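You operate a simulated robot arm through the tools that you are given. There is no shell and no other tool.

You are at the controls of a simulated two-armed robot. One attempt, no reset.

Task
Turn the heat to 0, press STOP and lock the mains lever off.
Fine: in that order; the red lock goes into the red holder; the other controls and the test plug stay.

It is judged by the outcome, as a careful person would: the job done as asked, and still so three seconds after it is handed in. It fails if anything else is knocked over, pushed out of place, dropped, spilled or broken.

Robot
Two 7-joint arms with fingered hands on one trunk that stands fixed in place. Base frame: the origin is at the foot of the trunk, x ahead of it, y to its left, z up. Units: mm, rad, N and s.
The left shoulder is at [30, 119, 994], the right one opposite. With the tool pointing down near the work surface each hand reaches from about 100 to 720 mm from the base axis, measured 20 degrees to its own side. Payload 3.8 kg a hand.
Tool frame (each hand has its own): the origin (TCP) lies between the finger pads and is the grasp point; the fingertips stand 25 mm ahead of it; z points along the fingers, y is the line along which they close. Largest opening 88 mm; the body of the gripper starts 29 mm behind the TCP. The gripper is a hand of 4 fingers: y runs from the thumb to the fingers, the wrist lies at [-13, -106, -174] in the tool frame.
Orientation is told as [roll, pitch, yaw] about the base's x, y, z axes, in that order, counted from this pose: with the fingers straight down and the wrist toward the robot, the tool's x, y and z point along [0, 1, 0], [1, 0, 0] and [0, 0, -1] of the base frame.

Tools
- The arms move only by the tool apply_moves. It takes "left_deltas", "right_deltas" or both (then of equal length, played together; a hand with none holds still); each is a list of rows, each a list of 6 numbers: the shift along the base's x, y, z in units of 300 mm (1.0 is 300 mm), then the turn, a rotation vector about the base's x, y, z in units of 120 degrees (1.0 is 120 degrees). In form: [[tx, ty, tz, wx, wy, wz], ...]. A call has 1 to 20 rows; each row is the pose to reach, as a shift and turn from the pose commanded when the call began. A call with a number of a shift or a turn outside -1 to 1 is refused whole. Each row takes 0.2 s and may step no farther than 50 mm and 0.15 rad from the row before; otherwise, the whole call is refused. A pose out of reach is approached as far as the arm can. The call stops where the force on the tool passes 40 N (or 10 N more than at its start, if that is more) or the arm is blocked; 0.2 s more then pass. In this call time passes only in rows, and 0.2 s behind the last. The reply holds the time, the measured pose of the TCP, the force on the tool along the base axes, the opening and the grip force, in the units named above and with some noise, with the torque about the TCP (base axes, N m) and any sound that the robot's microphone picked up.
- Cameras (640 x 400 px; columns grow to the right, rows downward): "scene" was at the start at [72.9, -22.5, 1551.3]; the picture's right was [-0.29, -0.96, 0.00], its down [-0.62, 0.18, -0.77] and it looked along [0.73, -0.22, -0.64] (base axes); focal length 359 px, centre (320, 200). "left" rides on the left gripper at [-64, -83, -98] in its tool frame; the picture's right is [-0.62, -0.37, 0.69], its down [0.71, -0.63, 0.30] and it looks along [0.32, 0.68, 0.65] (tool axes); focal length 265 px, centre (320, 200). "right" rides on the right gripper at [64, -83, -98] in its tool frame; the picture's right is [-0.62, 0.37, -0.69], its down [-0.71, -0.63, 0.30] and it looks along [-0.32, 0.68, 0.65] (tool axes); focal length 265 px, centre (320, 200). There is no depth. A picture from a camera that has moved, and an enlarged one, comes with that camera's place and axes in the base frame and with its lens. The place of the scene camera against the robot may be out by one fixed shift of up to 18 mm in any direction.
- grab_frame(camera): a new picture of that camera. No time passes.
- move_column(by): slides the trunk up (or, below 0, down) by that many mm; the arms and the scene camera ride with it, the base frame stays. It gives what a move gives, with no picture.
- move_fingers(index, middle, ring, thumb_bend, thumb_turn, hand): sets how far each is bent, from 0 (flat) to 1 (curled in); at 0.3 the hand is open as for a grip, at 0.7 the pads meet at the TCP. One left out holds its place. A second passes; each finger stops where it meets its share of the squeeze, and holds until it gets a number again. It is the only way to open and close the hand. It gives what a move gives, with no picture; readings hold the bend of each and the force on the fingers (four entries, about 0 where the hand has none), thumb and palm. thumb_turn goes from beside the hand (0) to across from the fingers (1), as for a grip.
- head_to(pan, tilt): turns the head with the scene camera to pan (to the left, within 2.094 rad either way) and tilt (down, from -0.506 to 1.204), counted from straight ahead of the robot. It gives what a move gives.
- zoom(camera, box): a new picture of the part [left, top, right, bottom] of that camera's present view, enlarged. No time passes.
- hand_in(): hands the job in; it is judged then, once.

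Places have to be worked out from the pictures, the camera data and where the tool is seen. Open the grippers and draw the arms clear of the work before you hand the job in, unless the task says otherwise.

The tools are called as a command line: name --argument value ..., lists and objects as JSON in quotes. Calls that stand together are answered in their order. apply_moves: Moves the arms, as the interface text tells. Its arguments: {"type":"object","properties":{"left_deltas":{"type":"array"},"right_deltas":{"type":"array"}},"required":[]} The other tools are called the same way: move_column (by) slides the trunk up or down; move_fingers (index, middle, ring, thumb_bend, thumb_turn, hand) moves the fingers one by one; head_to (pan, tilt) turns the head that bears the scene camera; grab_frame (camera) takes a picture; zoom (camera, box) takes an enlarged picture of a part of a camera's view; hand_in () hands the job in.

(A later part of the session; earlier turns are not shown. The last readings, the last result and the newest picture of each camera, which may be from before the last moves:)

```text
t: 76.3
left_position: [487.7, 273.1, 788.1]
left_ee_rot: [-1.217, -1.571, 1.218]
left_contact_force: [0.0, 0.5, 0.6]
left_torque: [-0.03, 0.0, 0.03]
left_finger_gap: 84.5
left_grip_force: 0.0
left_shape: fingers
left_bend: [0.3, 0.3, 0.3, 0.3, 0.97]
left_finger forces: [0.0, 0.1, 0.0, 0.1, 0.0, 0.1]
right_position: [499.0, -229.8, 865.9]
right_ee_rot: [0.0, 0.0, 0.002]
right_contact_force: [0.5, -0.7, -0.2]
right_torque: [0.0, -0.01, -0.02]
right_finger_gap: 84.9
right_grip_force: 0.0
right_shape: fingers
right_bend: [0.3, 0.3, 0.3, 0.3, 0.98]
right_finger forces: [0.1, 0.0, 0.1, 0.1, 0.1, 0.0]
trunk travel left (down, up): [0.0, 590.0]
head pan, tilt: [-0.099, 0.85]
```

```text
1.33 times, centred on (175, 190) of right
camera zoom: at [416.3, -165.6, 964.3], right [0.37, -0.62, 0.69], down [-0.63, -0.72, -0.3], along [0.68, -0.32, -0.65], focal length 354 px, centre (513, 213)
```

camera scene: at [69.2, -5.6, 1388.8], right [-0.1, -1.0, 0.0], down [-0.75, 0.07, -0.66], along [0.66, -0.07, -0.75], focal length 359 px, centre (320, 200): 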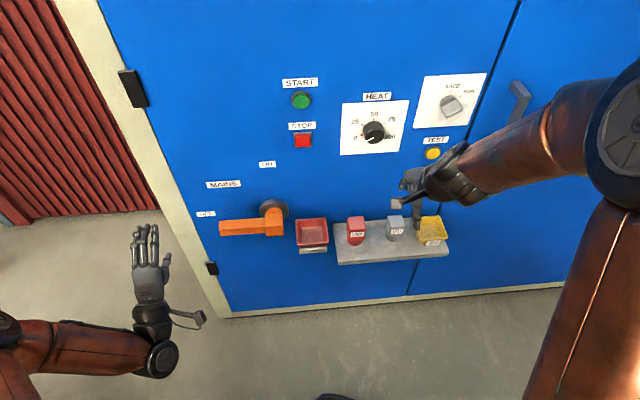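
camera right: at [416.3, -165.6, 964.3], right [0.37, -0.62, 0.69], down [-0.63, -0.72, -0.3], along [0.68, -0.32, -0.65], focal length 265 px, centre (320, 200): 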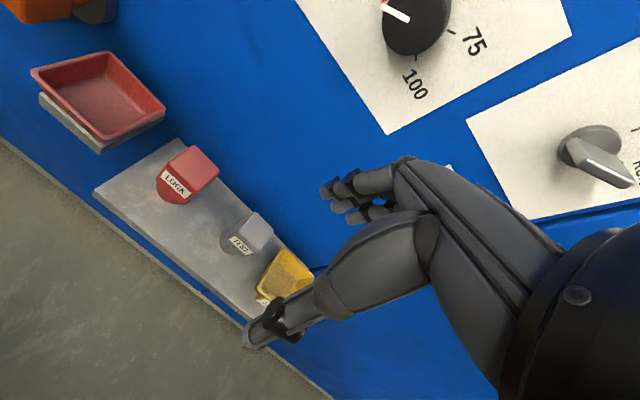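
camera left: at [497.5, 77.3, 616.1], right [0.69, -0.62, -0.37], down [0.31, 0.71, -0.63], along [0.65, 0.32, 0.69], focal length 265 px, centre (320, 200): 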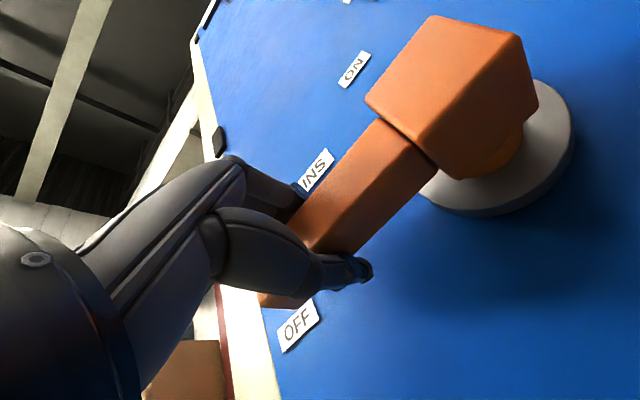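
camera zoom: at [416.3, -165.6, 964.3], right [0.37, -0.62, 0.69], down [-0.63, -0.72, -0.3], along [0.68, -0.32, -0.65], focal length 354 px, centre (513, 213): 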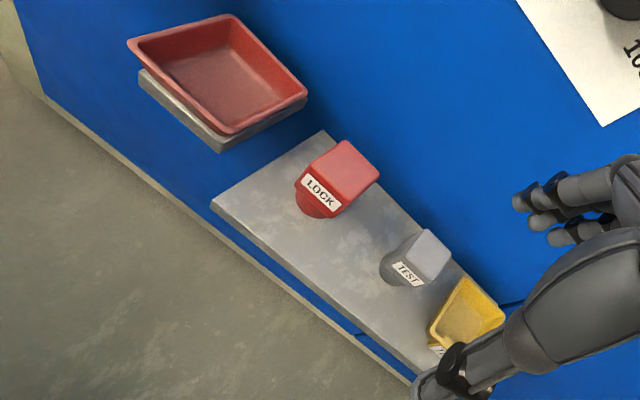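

To grip the lock's left and right faces without the wrist coming near the panel or the TEST button, I'll use a forward-and-down tilted hand (about 45°) closing along y. I'll bring the right hand into that orientation in free space.

apply_moves --right_deltas '[[0, 0.008, -0.017, -0.0244, -0.0244, 0.059], [0, 0.017, -0.033, -0.0488, -0.0488, 0.118], [0, 0.025, -0.05, -0.0733, -0.0733, 0.177], [0, 0.033, -0.067, -0.0977, -0.0977, 0.236], [0, 0.042, -0.083, -0.1221, -0.1221, 0.295], [0, 0.05, -0.1, -0.1465, -0.1465, 0.354], [0, 0.058, -0.117, -0.1709, -0.1709, 0.413], [0, 0.067, -0.133, -0.1953, -0.1953, 0.472], [0, 0.075, -0.15, -0.2198, -0.2198, 0.531], [0, 0.083, -0.167, -0.2442, -0.2442, 0.59], [0, 0.092, -0.183, -0.2686, -0.2686, 0.649], [0, 0.1, -0.2, -0.293, -0.293, 0.7076]]'

grab_frame --camera "right"

grab_frame --camera "scene"

```text
t: 78.9
left_position: [487.6, 271.9, 788.8]
left_ee_rot: [-0.938, -1.571, 0.94]
left_contact_force: [-0.2, -0.8, 0.3]
left_torque: [-0.01, 0.04, 0.01]
left_finger_gap: 84.6
left_grip_force: 0.1
left_shape: fingers
left_bend: [0.3, 0.3, 0.3, 0.3, 0.97]
left_finger forces: [0.0, 0.0, 0.1, 0.0, 0.1, 0.0]
right_position: [499.7, -200.0, 807.2]
right_ee_rot: [-0.786, 0.001, 1.576]
right_contact_force: [-0.7, 0.9, 0.9]
right_torque: [0.0, -0.02, 0.04]
right_finger_gap: 84.9
right_grip_force: 0.0
right_shape: fingers
right_bend: [0.3, 0.3, 0.3, 0.3, 0.98]
right_finger forces: [0.0, 0.1, 0.1, 0.0, 0.0, 0.0]
trunk travel left (down, up): [0.0, 590.0]
head pan, tilt: [-0.099, 0.85]
```

```text
taken
camera right: at [386.0, -282.8, 831.0], right [-0.05, 0.37, 0.93], down [0.72, -0.63, 0.29], along [0.69, 0.69, -0.23], focal length 265 px, centre (320, 200)
```

right: 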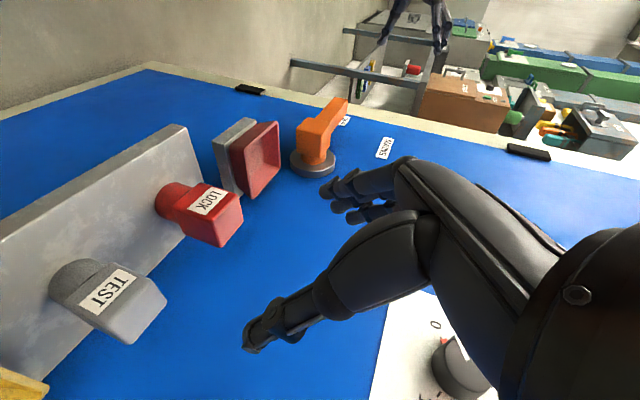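

```text
taken
camera scene: at [69.3, -5.7, 1388.8], right [-0.1, -1.0, 0.0], down [-0.75, 0.07, -0.66], along [0.66, -0.07, -0.75], focal length 359 px, centre (320, 200)
```

scene: 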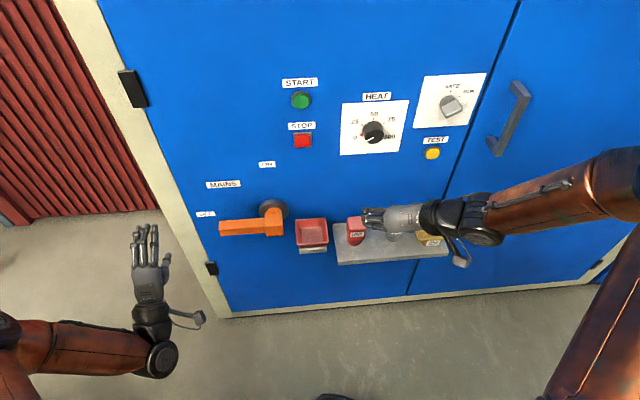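

A very clear side view. I'll zoom in on the lock and the holder to measure them.

zoom --camera "right" --box '[130, 100, 290, 260]'

zoom --camera "right" --box '[0, 110, 260, 380]'

```text
2.50 times, centred on (210, 180) of right
camera zoom: at [386.0, -282.8, 831.0], right [-0.05, 0.37, 0.93], down [0.72, -0.63, 0.29], along [0.69, 0.69, -0.23], focal length 664 px, centre (595, 250)
```

zoom: 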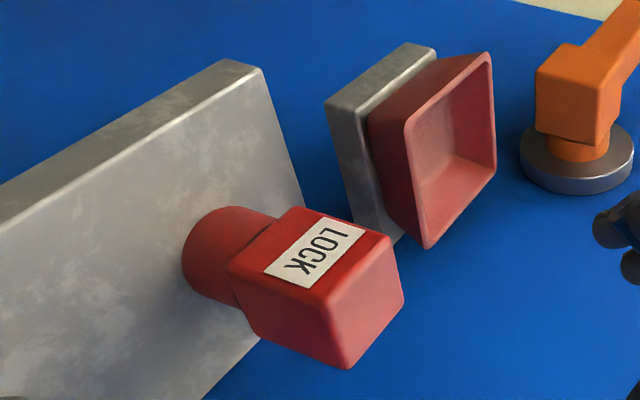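

```text
1.48 times, centred on (130, 245) of right
camera zoom: at [386.0, -282.8, 831.0], right [-0.05, 0.37, 0.93], down [0.72, -0.63, 0.29], along [0.69, 0.69, -0.23], focal length 393 px, centre (602, 133)
```

zoom: 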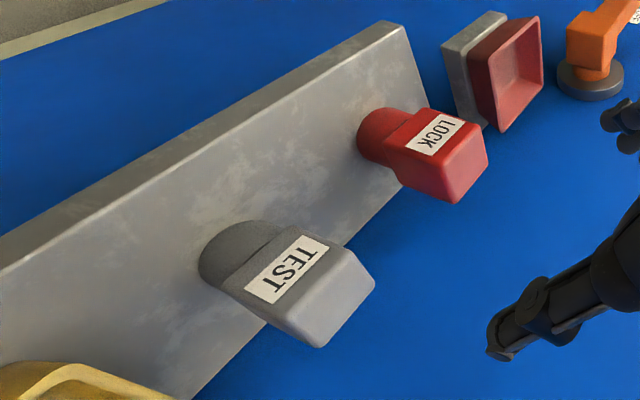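

Measurements agree: the lock head is about 37 mm wide, centred at [585, −151], z 651–694, on a round stem standing on the shelf at z ≈ 616. The holder's rim is at z ≈ 670, x 552–626, y −79…−2. I'll narrow the hand opening a bit and move to a pre-grasp point along the tilted approach line.

move_fingers --hand "right" --index 0.36 --middle 0.36 --ring 0.36 --thumb_bend 0.36

apply_moves --right_deltas '[[0.006, 0.056, -0.061, 0, 0, 0], [0.012, 0.112, -0.122, 0, 0, 0], [0.018, 0.167, -0.183, 0, 0, 0]]'

grab_frame --camera "right"

zoom --camera "scene" --box '[270, 180, 470, 300]'

```text
t: 79.9
left_position: [488.1, 273.6, 787.0]
left_ee_rot: [-1.081, -1.57, 1.08]
left_contact_force: [-0.5, -0.8, -0.7]
left_torque: [-0.01, 0.01, 0.01]
left_finger_gap: 84.5
left_grip_force: 0.0
left_shape: fingers
left_bend: [0.3, 0.3, 0.3, 0.3, 0.97]
left_finger forces: [0.0, 0.0, 0.0, 0.0, 0.1, 0.1]
right_position: [498.6, -198.9, 806.4]
right_ee_rot: [-0.786, 0.004, 1.573]
right_contact_force: [-0.2, -0.5, 0.4]
right_torque: [0.01, -0.01, 0.01]
right_finger_gap: 72.7
right_grip_force: 0.0
right_shape: fingers
right_bend: [0.36, 0.36, 0.36, 0.36, 0.98]
right_finger forces: [0.0, 0.1, 0.0, 0.1, 0.1, 0.0]
trunk travel left (down, up): [0.0, 590.0]
head pan, tilt: [-0.099, 0.85]
```

```text
t: 80.7
left_position: [487.8, 272.5, 787.1]
left_ee_rot: [-0.977, -1.571, 0.978]
left_contact_force: [-1.1, 0.1, -0.4]
left_torque: [0.04, 0.02, 0.0]
left_finger_gap: 84.6
left_grip_force: 0.1
left_shape: fingers
left_bend: [0.3, 0.3, 0.3, 0.3, 0.97]
left_finger forces: [0.0, 0.0, 0.1, 0.1, 0.0, 0.0]
right_position: [503.5, -149.9, 751.1]
right_ee_rot: [-0.786, 0.002, 1.573]
right_contact_force: [-0.8, 1.1, -0.1]
right_torque: [-0.02, -0.03, -0.01]
right_finger_gap: 72.6
right_grip_force: 0.0
right_shape: fingers
right_bend: [0.36, 0.36, 0.36, 0.36, 0.98]
right_finger forces: [0.0, 0.1, 0.0, 0.0, 0.0, 0.0]
trunk travel left (down, up): [0.0, 590.0]
head pan, tilt: [-0.099, 0.85]
```

```text
taken
camera right: at [389.8, -232.3, 774.4], right [-0.05, 0.37, 0.93], down [0.72, -0.63, 0.29], along [0.69, 0.68, -0.23], focal length 265 px, centre (320, 200)
```

right: 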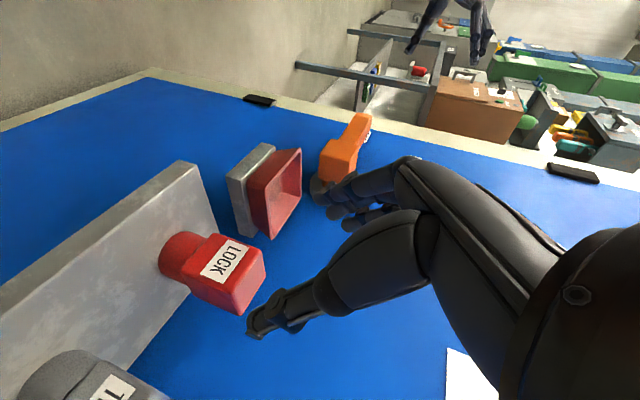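

```text
3.20 times, centred on (370, 240) of scene
camera zoom: at [69.4, -5.6, 1388.8], right [-0.1, -0.99, 0.0], down [-0.75, 0.07, -0.66], along [0.66, -0.07, -0.75], focal length 1149 px, centre (160, 72)
```

zoom: 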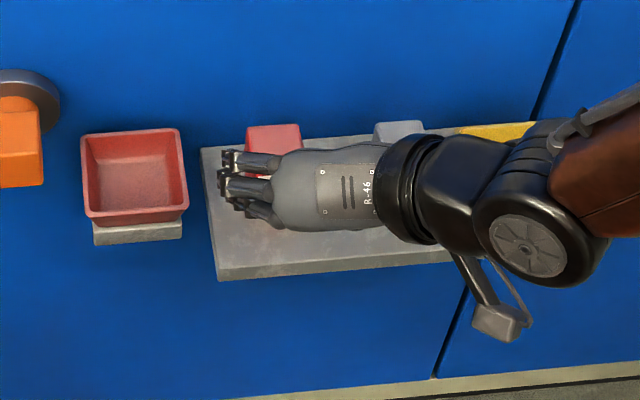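

zoom --camera "right" --box '[140, 190, 340, 350]'

```text
2.50 times, centred on (240, 270) of right
camera zoom: at [389.8, -232.3, 774.4], right [-0.05, 0.37, 0.93], down [0.72, -0.63, 0.29], along [0.69, 0.68, -0.23], focal length 664 px, centre (520, 25)
```

zoom: 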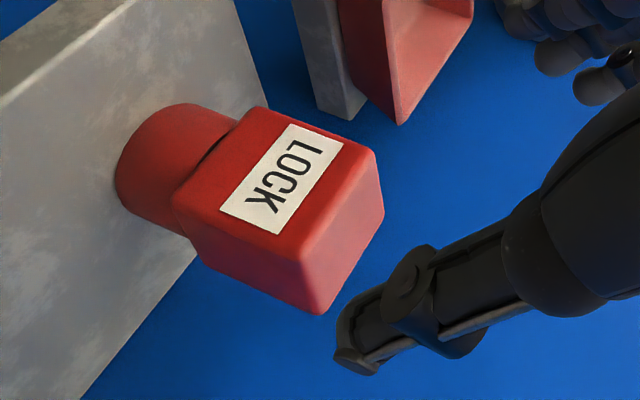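

Two-view triangulation puts the lock head at x 566–601, y −170…−131, z 651–694, centred on y ≈ −150.4, and my hand is at y ≈ −150. I'll move in along the tilted line, first part way.

apply_moves --right_deltas '[[0.04, 0, -0.04, 0, 0, 0], [0.08, 0, -0.08, 0, 0, 0], [0.12, 0, -0.117, 0, 0, 0], [0.15, 0, -0.146, 0, 0, 0]]'

grab_frame --camera "right"

zoom --camera "scene" --box '[290, 180, 450, 290]'

```text
t: 81.7
left_position: [487.6, 273.0, 788.3]
left_ee_rot: [-0.872, -1.571, 0.873]
left_contact_force: [0.5, 0.1, 0.2]
left_torque: [-0.02, 0.02, 0.02]
left_finger_gap: 84.5
left_grip_force: 0.0
left_shape: fingers
left_bend: [0.3, 0.3, 0.3, 0.3, 0.97]
left_finger forces: [0.0, 0.0, 0.0, 0.1, 0.0, 0.1]
right_position: [548.7, -149.4, 706.9]
right_ee_rot: [-0.785, 0.001, 1.572]
right_contact_force: [0.7, 0.2, 0.3]
right_torque: [-0.01, -0.01, -0.02]
right_finger_gap: 72.9
right_grip_force: 0.0
right_shape: fingers
right_bend: [0.36, 0.36, 0.36, 0.36, 0.98]
right_finger forces: [0.0, 0.0, 0.1, 0.0, 0.0, 0.1]
trunk travel left (down, up): [0.0, 590.0]
head pan, tilt: [-0.099, 0.85]
```

```text
taken
camera right: at [434.7, -232.8, 731.3], right [-0.05, 0.37, 0.93], down [0.72, -0.63, 0.29], along [0.69, 0.68, -0.23], focal length 265 px, centre (320, 200)
```

right: 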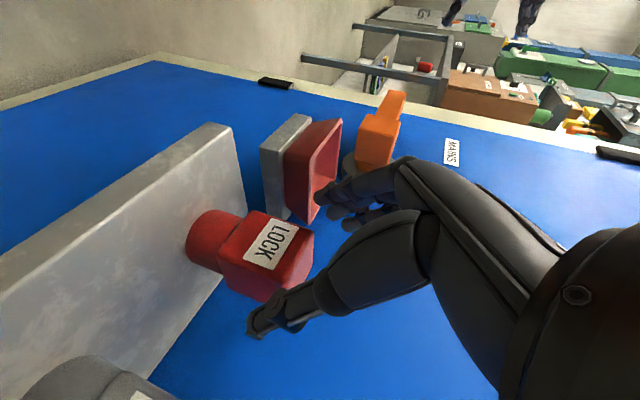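

```text
3.64 times, centred on (370, 235) of scene
camera zoom: at [69.3, -5.7, 1388.8], right [-0.1, -1.0, 0.0], down [-0.75, 0.07, -0.66], along [0.66, -0.07, -0.75], focal length 1306 px, centre (138, 73)
```

zoom: 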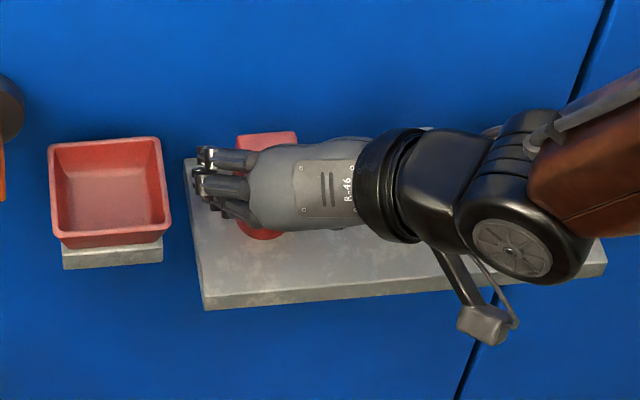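

Clear on all sides. I'll move in the remaining ~35 mm so the pads are on the head.

apply_moves --right_deltas '[[0.03, -0.002, -0.028, 0, 0, 0], [0.06, -0.003, -0.056, 0, 0, 0], [0.084, -0.003, -0.077, 0, 0, 0]]'

grab_frame --camera "right"

zoom --camera "scene" --box '[290, 180, 450, 290]'

```text
t: 82.5
left_position: [487.3, 272.6, 787.7]
left_ee_rot: [-1.009, -1.569, 1.009]
left_contact_force: [-0.1, -0.2, -0.7]
left_torque: [0.0, 0.02, -0.01]
left_finger_gap: 84.6
left_grip_force: 0.0
left_shape: fingers
left_bend: [0.3, 0.3, 0.3, 0.3, 0.97]
left_finger forces: [0.0, 0.0, 0.0, 0.0, 0.1, 0.1]
right_position: [574.9, -149.6, 682.9]
right_ee_rot: [-0.786, 0.001, 1.571]
right_contact_force: [0.8, -0.6, -0.1]
right_torque: [0.0, -0.01, 0.01]
right_finger_gap: 72.7
right_grip_force: 0.1
right_shape: fingers
right_bend: [0.36, 0.36, 0.36, 0.36, 0.98]
right_finger forces: [0.1, 0.0, 0.0, 0.0, 0.0, 0.0]
trunk travel left (down, up): [0.0, 590.0]
head pan, tilt: [-0.099, 0.85]
```

```text
taken
camera right: at [460.2, -233.7, 707.7], right [-0.05, 0.37, 0.93], down [0.72, -0.63, 0.29], along [0.69, 0.68, -0.23], focal length 265 px, centre (320, 200)
```

right: 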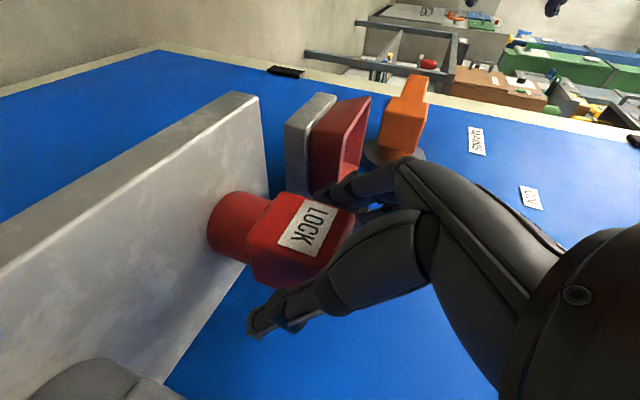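

```text
3.64 times, centred on (370, 235) of scene
camera zoom: at [69.3, -5.7, 1388.8], right [-0.1, -1.0, 0.0], down [-0.75, 0.07, -0.66], along [0.66, -0.07, -0.75], focal length 1306 px, centre (138, 73)
```

zoom: 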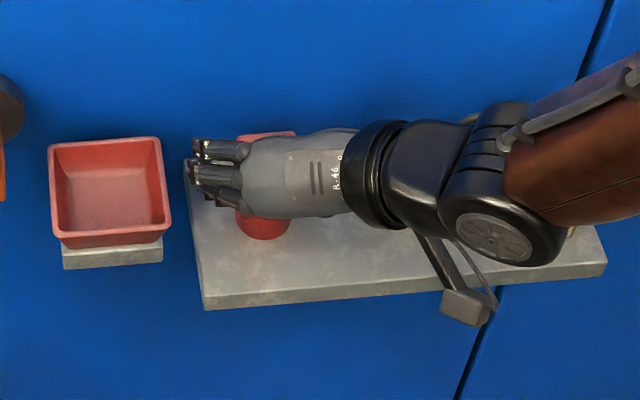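

The head sits between thumb and fingers with no contact yet. I'll close the hand on it.

move_fingers --hand "right" --index 0.66 --middle 0.66 --ring 0.66 --thumb_bend 0.66

grab_frame --camera "right"

zoom --camera "scene" --box '[290, 180, 450, 290]'

```text
t: 83.5
left_position: [487.2, 273.4, 788.6]
left_ee_rot: [-1.653, -1.571, 1.652]
left_contact_force: [0.8, -0.3, -0.5]
left_torque: [-0.05, 0.0, 0.01]
left_finger_gap: 84.4
left_grip_force: 0.0
left_shape: fingers
left_bend: [0.3, 0.3, 0.3, 0.3, 0.97]
left_finger forces: [0.0, 0.0, 0.0, 0.2, 0.0, 0.0]
right_position: [574.3, -150.1, 683.7]
right_ee_rot: [-0.786, 0.0, 1.572]
right_contact_force: [0.6, 0.6, 4.2]
right_torque: [-0.01, -0.08, 0.01]
right_finger_gap: 35.4
right_grip_force: 14.1
right_shape: fingers
right_bend: [0.56, 0.59, 0.6, 0.53, 0.96]
right_finger forces: [6.0, 5.4, 4.2, 0.1, 14.3, 0.1]
trunk travel left (down, up): [0.0, 590.0]
head pan, tilt: [-0.099, 0.85]
```

```text
taken
camera right: at [460.2, -233.4, 708.2], right [-0.05, 0.37, 0.93], down [0.72, -0.63, 0.29], along [0.69, 0.68, -0.23], focal length 265 px, centre (320, 200)
```

right: 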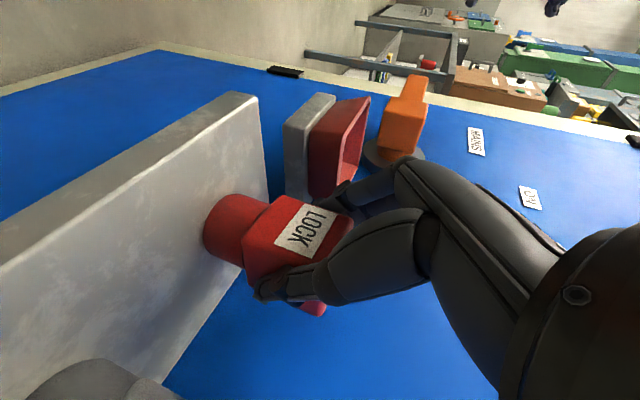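

```text
3.64 times, centred on (370, 235) of scene
camera zoom: at [68.9, -5.5, 1388.9], right [-0.1, -1.0, 0.0], down [-0.75, 0.07, -0.66], along [0.66, -0.07, -0.75], focal length 1306 px, centre (138, 73)
```

zoom: 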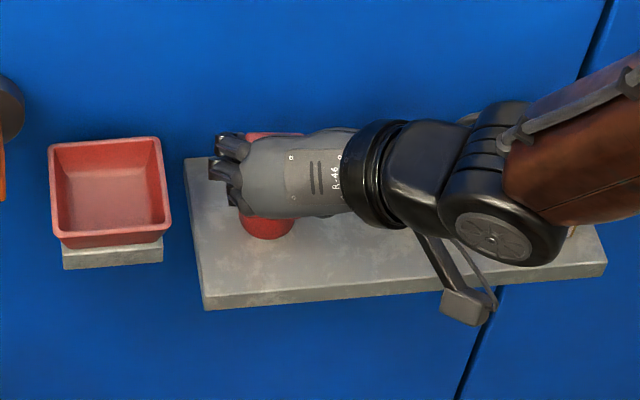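

Grip force is 14 N with all digits on the head. I'll lift gently a few centimetres and check that it comes along.

apply_moves --right_deltas '[[0, 0, 0.01, 0, 0, 0], [0, 0, 0.03, 0, 0, 0], [0, 0, 0.06, 0, 0, 0], [0, 0, 0.09, 0, 0, 0], [0, 0, 0.12, 0, 0, 0]]'

grab_frame --camera "right"

zoom --camera "scene" --box '[290, 180, 450, 290]'

```text
t: 84.7
left_position: [487.6, 272.9, 788.7]
left_ee_rot: [-1.035, -1.572, 1.035]
left_contact_force: [0.2, 0.0, 0.5]
left_torque: [0.02, -0.03, 0.0]
left_finger_gap: 84.7
left_grip_force: 0.1
left_shape: fingers
left_bend: [0.3, 0.3, 0.3, 0.3, 0.97]
left_finger forces: [0.0, 0.1, 0.0, 0.0, 0.0, 0.0]
right_position: [574.3, -150.2, 720.9]
right_ee_rot: [-0.782, 0.001, 1.572]
right_contact_force: [1.0, -1.2, -1.2]
right_torque: [-0.01, 0.01, 0.0]
right_finger_gap: 35.3
right_grip_force: 14.6
right_shape: fingers
right_bend: [0.56, 0.6, 0.61, 0.53, 0.95]
right_finger forces: [6.3, 4.8, 3.3, 0.0, 14.5, 0.0]
trunk travel left (down, up): [0.0, 590.0]
head pan, tilt: [-0.099, 0.85]
```

```text
taken
camera right: at [460.1, -234.3, 745.1], right [-0.05, 0.37, 0.93], down [0.72, -0.63, 0.29], along [0.69, 0.68, -0.23], focal length 265 px, centre (320, 200)
```

right: 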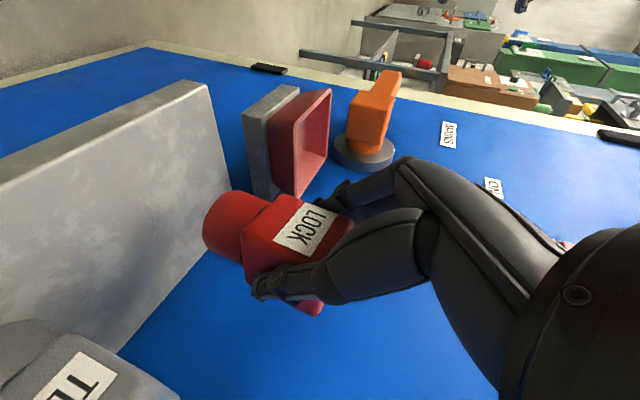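

```text
3.64 times, centred on (370, 235) of scene
camera zoom: at [69.2, -5.7, 1388.8], right [-0.1, -1.0, 0.0], down [-0.75, 0.07, -0.66], along [0.66, -0.07, -0.75], focal length 1306 px, centre (138, 73)
```

zoom: 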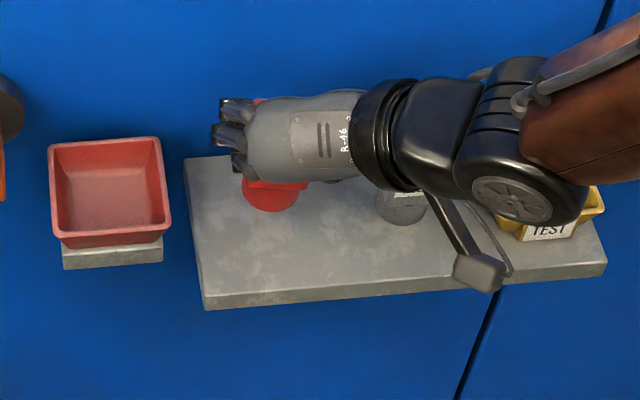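

The lock is lifted clear, held upright and light. I'll raise it above the holder's rim height and carry it left over the red holder.

apply_moves --right_deltas '[[0, 0, 0.06, 0, 0, 0], [0, 0, 0.12, 0, 0, 0], [0, 0, 0.18, 0, 0, 0], [0.002, 0.05, 0.2, 0, 0, 0], [0.006, 0.12, 0.2, 0, 0, 0], [0.01, 0.19, 0.2, 0, 0, 0], [0.014, 0.26, 0.2, 0, 0, 0], [0.017, 0.32, 0.2, 0, 0, 0], [0.017, 0.365, 0.2, 0, 0, 0]]'

grab_frame --camera "right"

zoom --camera "scene" --box '[250, 170, 410, 290]'

grab_frame --camera "left"

```text
t: 86.7
left_position: [487.5, 273.1, 787.2]
left_ee_rot: [-1.026, -1.571, 1.025]
left_contact_force: [-1.3, 0.4, 0.1]
left_torque: [0.0, -0.05, 0.0]
left_finger_gap: 84.4
left_grip_force: 0.0
left_shape: fingers
left_bend: [0.3, 0.3, 0.3, 0.3, 0.97]
left_finger forces: [0.1, 0.1, 0.0, 0.0, 0.0, 0.0]
right_position: [580.5, -39.8, 780.0]
right_ee_rot: [-0.784, 0.002, 1.573]
right_contact_force: [0.1, -0.1, -1.2]
right_torque: [0.0, 0.01, -0.01]
right_finger_gap: 35.4
right_grip_force: 14.3
right_shape: fingers
right_bend: [0.56, 0.6, 0.61, 0.53, 0.95]
right_finger forces: [6.1, 4.7, 3.3, 0.0, 14.4, 0.0]
trunk travel left (down, up): [0.0, 590.0]
head pan, tilt: [-0.099, 0.85]
```

```text
taken
camera right: at [465.6, -123.7, 804.6], right [-0.05, 0.37, 0.93], down [0.72, -0.63, 0.29], along [0.69, 0.68, -0.23], focal length 265 px, centre (320, 200)
```

right: 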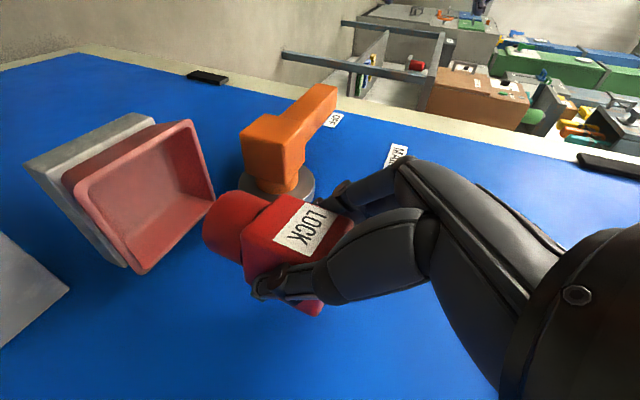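

```text
3.33 times, centred on (330, 230) of scene
camera zoom: at [69.3, -5.5, 1388.8], right [-0.1, -1.0, 0.0], down [-0.75, 0.07, -0.66], along [0.66, -0.07, -0.75], focal length 1197 px, centre (287, 100)
```

zoom: 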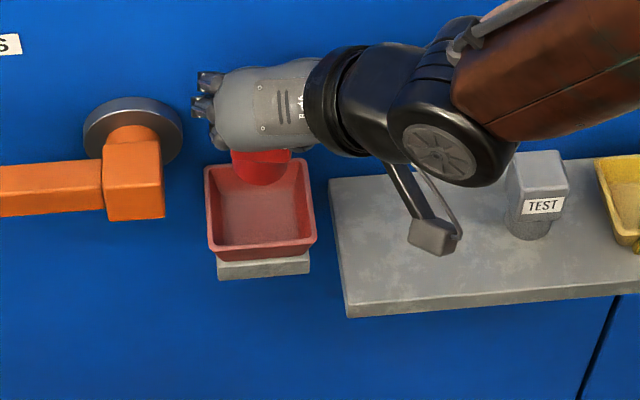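

```text
taken
camera left: at [388.3, 209.8, 703.6], right [0.69, -0.62, -0.37], down [0.3, 0.71, -0.63], along [0.65, 0.32, 0.68], focal length 265 px, centre (320, 200)
```

left: 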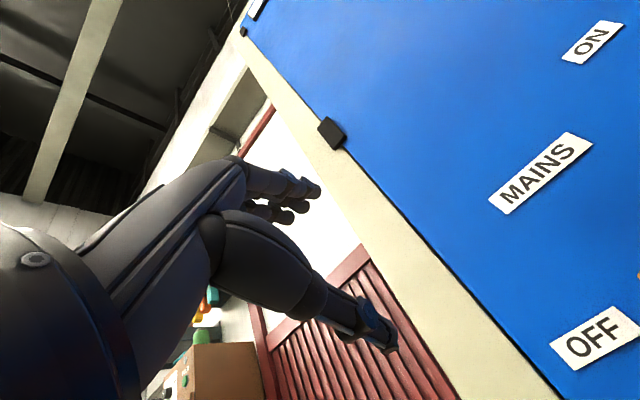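

zoom --camera "right" --box '[20, 100, 340, 320]'

zoom --camera "scene" --box '[280, 190, 360, 260]'

```text
1.82 times, centred on (180, 210) of right
camera zoom: at [465.6, -123.7, 804.6], right [-0.05, 0.37, 0.93], down [0.72, -0.63, 0.29], along [0.69, 0.68, -0.23], focal length 483 px, centre (574, 182)
```

zoom: 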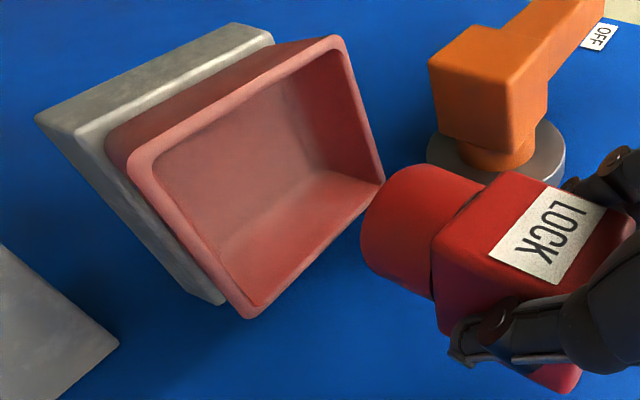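

```text
5.71 times, centred on (320, 225) of scene
camera zoom: at [69.3, -5.5, 1388.8], right [-0.1, -1.0, 0.0], down [-0.75, 0.07, -0.66], along [0.66, -0.07, -0.75], focal length 2052 px, centre (320, 57)
```

zoom: 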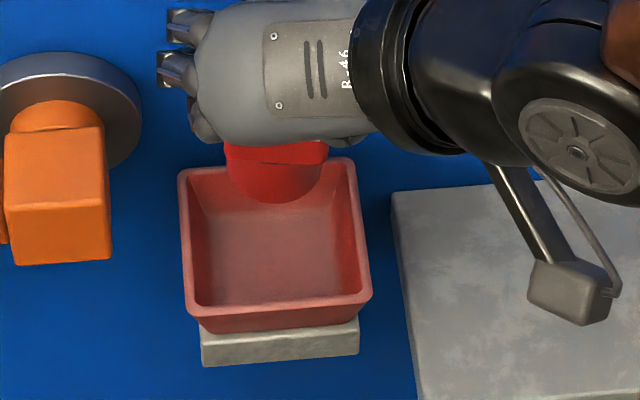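

The lock's axis is at about (589, −40), right over the holder's centre (587.5, −41.5), with its base about 40 mm above the rim. I'll lower it straight down most of the way.

apply_moves --right_deltas '[[-0.002, -0.001, -0.04, 0, 0, 0], [-0.004, -0.003, -0.08, 0, 0, 0], [-0.004, -0.004, -0.12, 0, 0, 0], [-0.004, -0.004, -0.16, 0, 0, 0], [-0.004, -0.004, -0.19, 0, 0, 0]]'

zoom --camera "right" --box '[60, 60, 380, 320]'

zoom --camera "scene" --box '[270, 180, 370, 270]'

```text
t: 87.9
left_position: [487.6, 272.2, 789.1]
left_ee_rot: [-0.907, -1.571, 0.907]
left_contact_force: [0.5, -1.0, 0.5]
left_torque: [0.0, 0.02, 0.01]
left_finger_gap: 84.7
left_grip_force: 0.0
left_shape: fingers
left_bend: [0.3, 0.3, 0.3, 0.3, 0.97]
left_finger forces: [0.1, 0.0, 0.0, 0.0, 0.0, 0.1]
right_position: [577.8, -41.3, 724.0]
right_ee_rot: [-0.787, 0.002, 1.571]
right_contact_force: [1.0, -0.2, -1.9]
right_torque: [-0.01, 0.03, 0.02]
right_finger_gap: 35.3
right_grip_force: 13.9
right_shape: fingers
right_bend: [0.56, 0.6, 0.61, 0.53, 0.95]
right_finger forces: [6.2, 4.8, 3.2, 0.0, 14.4, 0.0]
trunk travel left (down, up): [0.0, 590.0]
head pan, tilt: [-0.099, 0.85]
```

```text
1.54 times, centred on (220, 190) of right
camera zoom: at [464.5, -126.2, 747.8], right [-0.05, 0.37, 0.93], down [0.72, -0.63, 0.29], along [0.69, 0.68, -0.23], focal length 408 px, centre (474, 215)
```

zoom: 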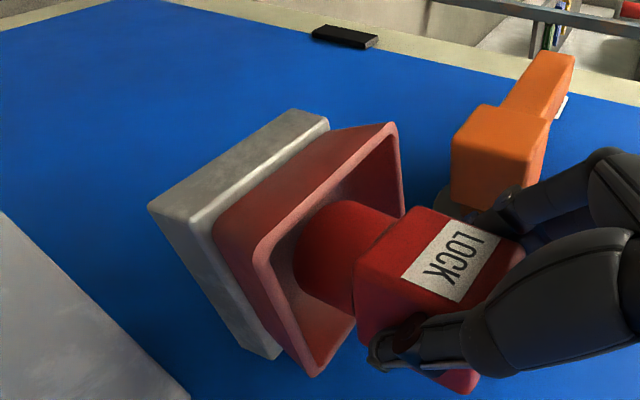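

```text
4.44 times, centred on (320, 225) of scene
camera zoom: at [69.4, -5.7, 1388.8], right [-0.1, -1.0, 0.0], down [-0.75, 0.07, -0.66], along [0.66, -0.07, -0.75], focal length 1596 px, centre (320, 89)
```

zoom: 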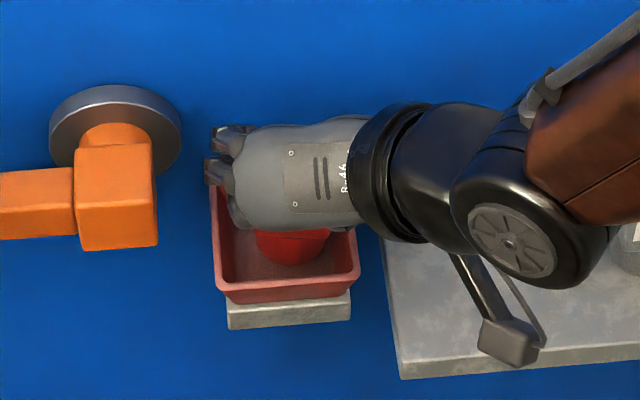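

The stem is inside the holder. I'll lower in small steps, watching for contact force.

apply_moves --right_deltas '[[0, 0, -0.01, 0, 0, 0], [0, 0, -0.02, 0, 0, 0], [0, 0, -0.03, 0, 0, 0]]'

```text
t: 88.7
left_position: [486.0, 273.0, 788.1]
left_ee_rot: [-0.89, -1.572, 0.89]
left_contact_force: [0.6, 0.2, 0.2]
left_torque: [0.01, -0.01, 0.03]
left_finger_gap: 84.6
left_grip_force: 0.1
left_shape: fingers
left_bend: [0.3, 0.3, 0.3, 0.3, 0.97]
left_finger forces: [0.0, 0.0, 0.0, 0.0, 0.0, 0.1]
right_position: [578.4, -42.6, 714.1]
right_ee_rot: [-0.786, 0.0, 1.57]
right_contact_force: [0.9, -0.1, -1.7]
right_torque: [-0.02, 0.0, 0.02]
right_finger_gap: 35.0
right_grip_force: 14.4
right_shape: fingers
right_bend: [0.56, 0.6, 0.61, 0.53, 0.95]
right_finger forces: [6.2, 4.9, 3.2, 0.0, 14.4, 0.0]
trunk travel left (down, up): [0.0, 590.0]
head pan, tilt: [-0.099, 0.85]
```

No contact yet (still just the lock's weight). I'll keep lowering in small steps.

apply_moves --right_deltas '[[0, 0, -0.006, 0, 0, 0], [0, 0, -0.012, 0, 0, 0]]'

zoom --camera "right" --box '[60, 60, 380, 320]'

```text
t: 89.3
left_position: [485.8, 272.7, 788.6]
left_ee_rot: [-1.819, -1.569, 1.819]
left_contact_force: [-1.3, -0.7, 0.2]
left_torque: [0.04, -0.02, 0.05]
left_finger_gap: 84.7
left_grip_force: 0.1
left_shape: fingers
left_bend: [0.3, 0.3, 0.3, 0.3, 0.97]
left_finger forces: [0.0, 0.0, 0.1, 0.0, 0.0, 0.0]
right_position: [578.8, -43.6, 712.4]
right_ee_rot: [-0.786, 0.0, 1.571]
right_contact_force: [-1.2, 0.0, 2.8]
right_torque: [-0.08, 0.02, -0.02]
right_finger_gap: 35.2
right_grip_force: 14.4
right_shape: fingers
right_bend: [0.56, 0.6, 0.61, 0.53, 0.95]
right_finger forces: [6.2, 4.9, 3.6, 0.1, 14.4, 0.0]
trunk travel left (down, up): [0.0, 590.0]
head pan, tilt: [-0.099, 0.85]
```

```text
1.54 times, centred on (220, 190) of right
camera zoom: at [464.5, -125.7, 735.0], right [-0.05, 0.37, 0.93], down [0.72, -0.63, 0.29], along [0.69, 0.68, -0.23], focal length 408 px, centre (474, 215)
```

zoom: 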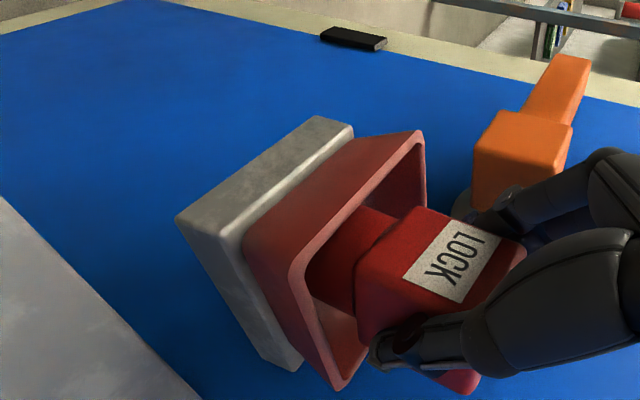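

Contact: the force changed from −1.7 to +2.8 N, so the lock is standing on the holder's floor. I'll open the fingers just enough to release it, keeping clear of the lever's block on the left.

move_fingers --hand "right" --index 0.43 --middle 0.43 --ring 0.43 --thumb_bend 0.42

zoom --camera "right" --box '[60, 60, 380, 320]'

zoom --camera "scene" --box '[270, 180, 370, 270]'

```text
t: 90.3
left_position: [486.8, 272.4, 787.2]
left_ee_rot: [-1.084, -1.57, 1.084]
left_contact_force: [-0.1, 0.0, -0.3]
left_torque: [0.0, -0.03, 0.01]
left_finger_gap: 84.5
left_grip_force: 0.0
left_shape: fingers
left_bend: [0.3, 0.3, 0.3, 0.3, 0.97]
left_finger forces: [0.0, 0.0, 0.1, 0.0, 0.0, 0.0]
right_position: [578.8, -41.7, 711.5]
right_ee_rot: [-0.785, 0.0, 1.572]
right_contact_force: [-0.3, -1.0, -0.3]
right_torque: [-0.01, 0.01, 0.03]
right_finger_gap: 57.4
right_grip_force: 0.2
right_shape: fingers
right_bend: [0.43, 0.43, 0.43, 0.42, 0.97]
right_finger forces: [0.0, 0.0, 0.0, 0.0, 0.1, 0.0]
trunk travel left (down, up): [0.0, 590.0]
head pan, tilt: [-0.099, 0.85]
```

```text
1.54 times, centred on (220, 190) of right
camera zoom: at [464.4, -125.9, 734.5], right [-0.05, 0.37, 0.93], down [0.72, -0.63, 0.29], along [0.69, 0.68, -0.23], focal length 408 px, centre (474, 215)
```

zoom: 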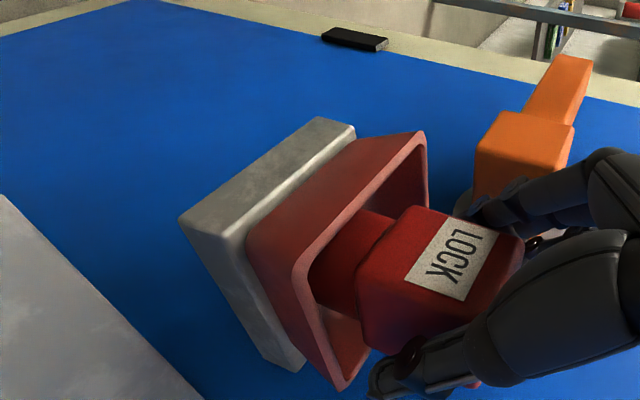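

```text
4.44 times, centred on (320, 225) of scene
camera zoom: at [69.2, -5.7, 1388.8], right [-0.1, -1.0, 0.0], down [-0.75, 0.07, -0.66], along [0.66, -0.07, -0.75], focal length 1596 px, centre (320, 89)
```

zoom: 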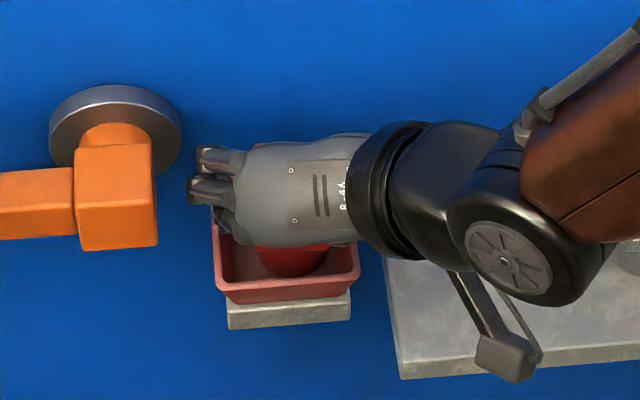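

The lock is released and stands upright in the holder, with no finger contact. I'll retract back along the approach line.

apply_moves --right_deltas '[[-0.02, 0, 0.02, 0, 0, 0], [-0.05, 0, 0.05, 0, 0, 0], [-0.09, 0, 0.09, 0, 0, 0], [-0.14, 0, 0.14, 0, 0, 0], [-0.2, 0, 0.2, 0, 0, 0], [-0.26, 0, 0.26, 0, 0, 0]]'

grab_frame --camera "right"

grab_frame --camera "scene"

```text
t: 91.7
left_position: [486.4, 272.9, 787.9]
left_ee_rot: [-1.654, -1.571, 1.652]
left_contact_force: [-0.8, -0.5, -0.1]
left_torque: [0.02, -0.01, 0.0]
left_finger_gap: 84.3
left_grip_force: 0.1
left_shape: fingers
left_bend: [0.3, 0.3, 0.3, 0.3, 0.97]
left_finger forces: [0.0, 0.0, 0.0, 0.0, 0.0, 0.1]
right_position: [500.0, -42.8, 788.3]
right_ee_rot: [-0.783, 0.004, 1.571]
right_contact_force: [-0.4, -0.1, 1.0]
right_torque: [0.01, 0.0, -0.02]
right_finger_gap: 57.4
right_grip_force: 0.0
right_shape: fingers
right_bend: [0.43, 0.43, 0.43, 0.42, 0.97]
right_finger forces: [0.1, 0.1, 0.1, 0.1, 0.1, 0.0]
trunk travel left (down, up): [0.0, 590.0]
head pan, tilt: [-0.099, 0.85]
```

```text
taken
camera right: at [386.1, -125.7, 812.6], right [-0.05, 0.37, 0.93], down [0.72, -0.63, 0.29], along [0.69, 0.68, -0.23], focal length 265 px, centre (320, 200)
```

right: 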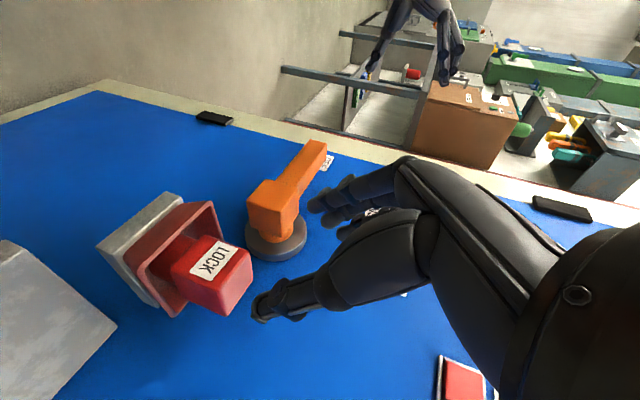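

```text
taken
camera scene: at [68.9, -5.6, 1388.9], right [-0.1, -1.0, 0.0], down [-0.75, 0.07, -0.66], along [0.66, -0.07, -0.75], focal length 359 px, centre (320, 200)
```

scene: 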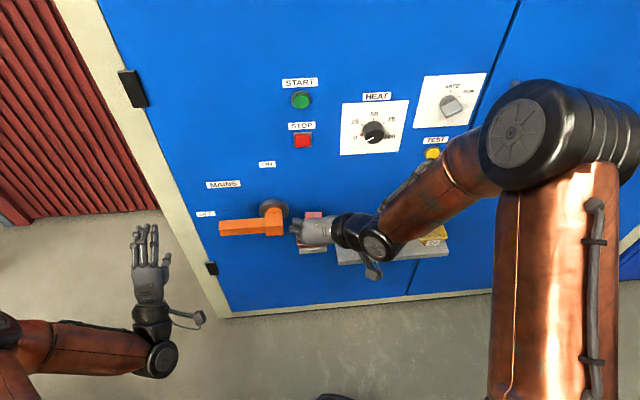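

The lock stands upright in the red holder. I'll swing the right arm away to the right and up, open the hand, then inspect everything.

apply_moves --right_deltas '[[-0.02, -0.05, 0.06, 0, 0, 0], [-0.05, -0.15, 0.12, 0, 0, 0], [-0.08, -0.27, 0.18, 0, 0, 0], [-0.1, -0.39, 0.22, 0, 0, 0], [-0.1, -0.51, 0.25, 0, 0, 0], [-0.1, -0.63, 0.27, 0, 0, 0], [-0.1, -0.75, 0.28, 0, 0, 0]]'

move_fingers --hand "right" --index 0.3 --middle 0.3 --ring 0.3 --thumb_bend 0.3

grab_frame --camera "scene"

zoom --camera "scene" --box '[190, 60, 390, 270]'

grab_frame --camera "right"

```text
t: 93.3
left_position: [487.7, 273.3, 788.2]
left_ee_rot: [-0.897, -1.571, 0.898]
left_contact_force: [-0.2, -1.1, -0.3]
left_torque: [0.02, -0.02, 0.03]
left_finger_gap: 84.5
left_grip_force: 0.1
left_shape: fingers
left_bend: [0.3, 0.3, 0.3, 0.3, 0.97]
left_finger forces: [0.1, 0.0, 0.1, 0.0, 0.1, 0.0]
right_position: [470.0, -267.8, 873.0]
right_ee_rot: [-0.782, 0.002, 1.573]
right_contact_force: [-0.4, 0.5, -0.5]
right_torque: [-0.01, -0.03, 0.0]
right_finger_gap: 57.7
right_grip_force: 0.0
right_shape: fingers
right_bend: [0.43, 0.43, 0.43, 0.42, 0.97]
right_finger forces: [0.0, 0.1, 0.0, 0.0, 0.1, 0.1]
trunk travel left (down, up): [0.0, 590.0]
head pan, tilt: [-0.099, 0.85]
```

```text
t: 94.3
left_position: [486.9, 272.0, 788.7]
left_ee_rot: [-1.102, -1.57, 1.102]
left_contact_force: [-0.5, -0.8, 0.1]
left_torque: [0.0, 0.01, -0.02]
left_finger_gap: 84.5
left_grip_force: 0.1
left_shape: fingers
left_bend: [0.3, 0.3, 0.3, 0.3, 0.97]
left_finger forces: [0.0, 0.0, 0.0, 0.1, 0.1, 0.1]
right_position: [469.4, -268.9, 874.1]
right_ee_rot: [-0.786, 0.003, 1.572]
right_contact_force: [0.3, 0.0, -0.2]
right_torque: [0.02, 0.02, -0.02]
right_finger_gap: 84.3
right_grip_force: 0.0
right_shape: fingers
right_bend: [0.3, 0.3, 0.3, 0.3, 0.97]
right_finger forces: [0.1, 0.0, 0.0, 0.0, 0.0, 0.1]
trunk travel left (down, up): [0.0, 590.0]
head pan, tilt: [-0.099, 0.85]
```

```text
taken
camera scene: at [69.2, -5.8, 1388.8], right [-0.1, -1.0, 0.0], down [-0.75, 0.07, -0.66], along [0.66, -0.07, -0.75], focal length 359 px, centre (320, 200)
```

scene: 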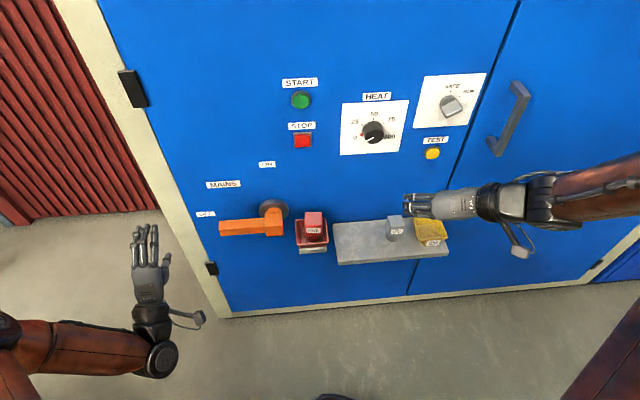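

```text
1.90 times, centred on (290, 165) of scene
camera zoom: at [69.2, -5.8, 1388.8], right [-0.1, -1.0, 0.0], down [-0.75, 0.07, -0.66], along [0.66, -0.07, -0.75], focal length 684 px, centre (377, 267)
```

zoom: 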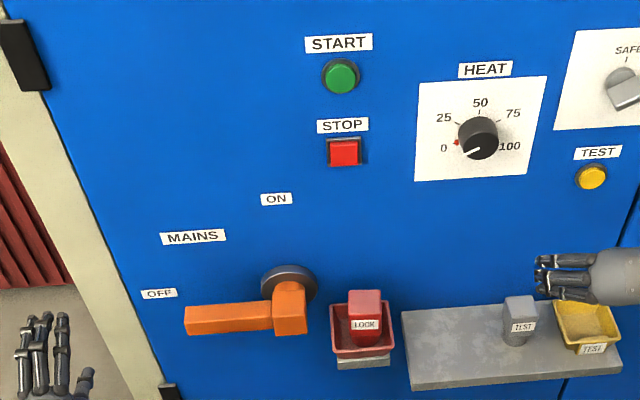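

```text
taken
camera right: at [356.6, -351.4, 897.1], right [-0.05, 0.37, 0.93], down [0.72, -0.63, 0.29], along [0.69, 0.68, -0.23], focal length 265 px, centre (320, 200)
```

right: 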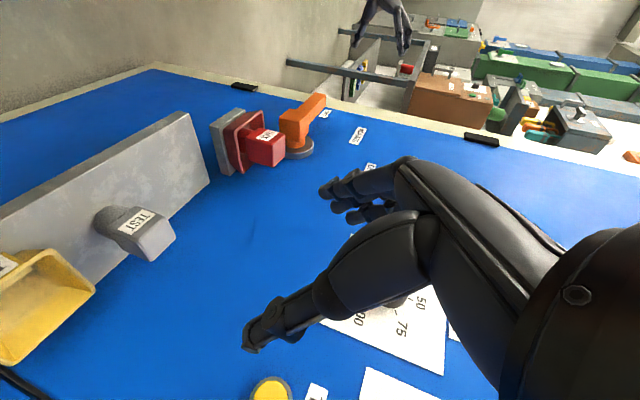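

Everything looks right. I'll take close looks at the lever, lock, knob and selector to verify before handing in.

zoom --camera "scene" --box '[190, 190, 350, 260]'

zoom --camera "scene" --box '[330, 65, 490, 165]'

zoom --camera "right" --box '[190, 80, 340, 190]'

```text
4.00 times, centred on (270, 225) of scene
camera zoom: at [69.2, -5.8, 1388.8], right [-0.1, -1.0, 0.0], down [-0.75, 0.07, -0.66], along [0.66, -0.07, -0.75], focal length 1436 px, centre (520, 100)
```

zoom: 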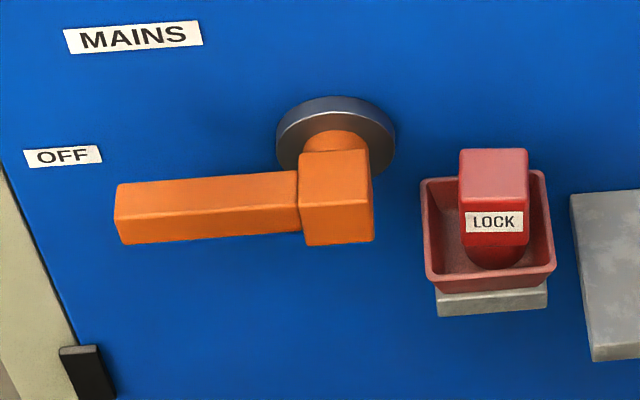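

```text
4.00 times, centred on (410, 115) of scene
camera zoom: at [69.2, -5.8, 1388.8], right [-0.1, -1.0, 0.0], down [-0.75, 0.07, -0.66], along [0.66, -0.07, -0.75], focal length 1436 px, centre (-40, 540)
```

zoom: 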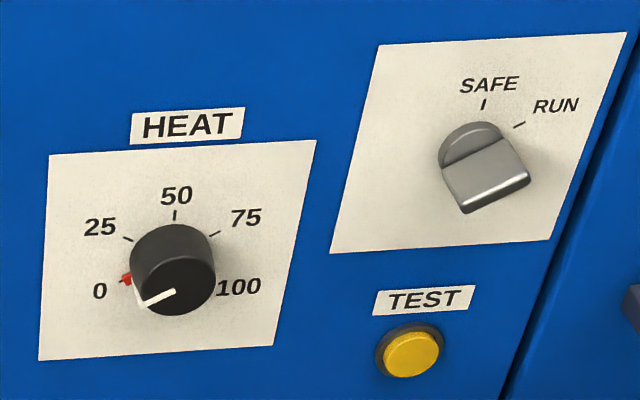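

```text
3.64 times, centred on (265, 135) of right
camera zoom: at [356.6, -351.4, 897.1], right [-0.05, 0.37, 0.93], down [0.72, -0.63, 0.29], along [0.69, 0.68, -0.23], focal length 965 px, centre (520, 436)
```

zoom: 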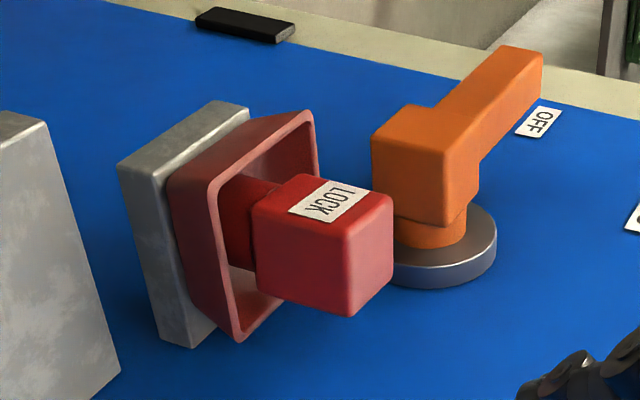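

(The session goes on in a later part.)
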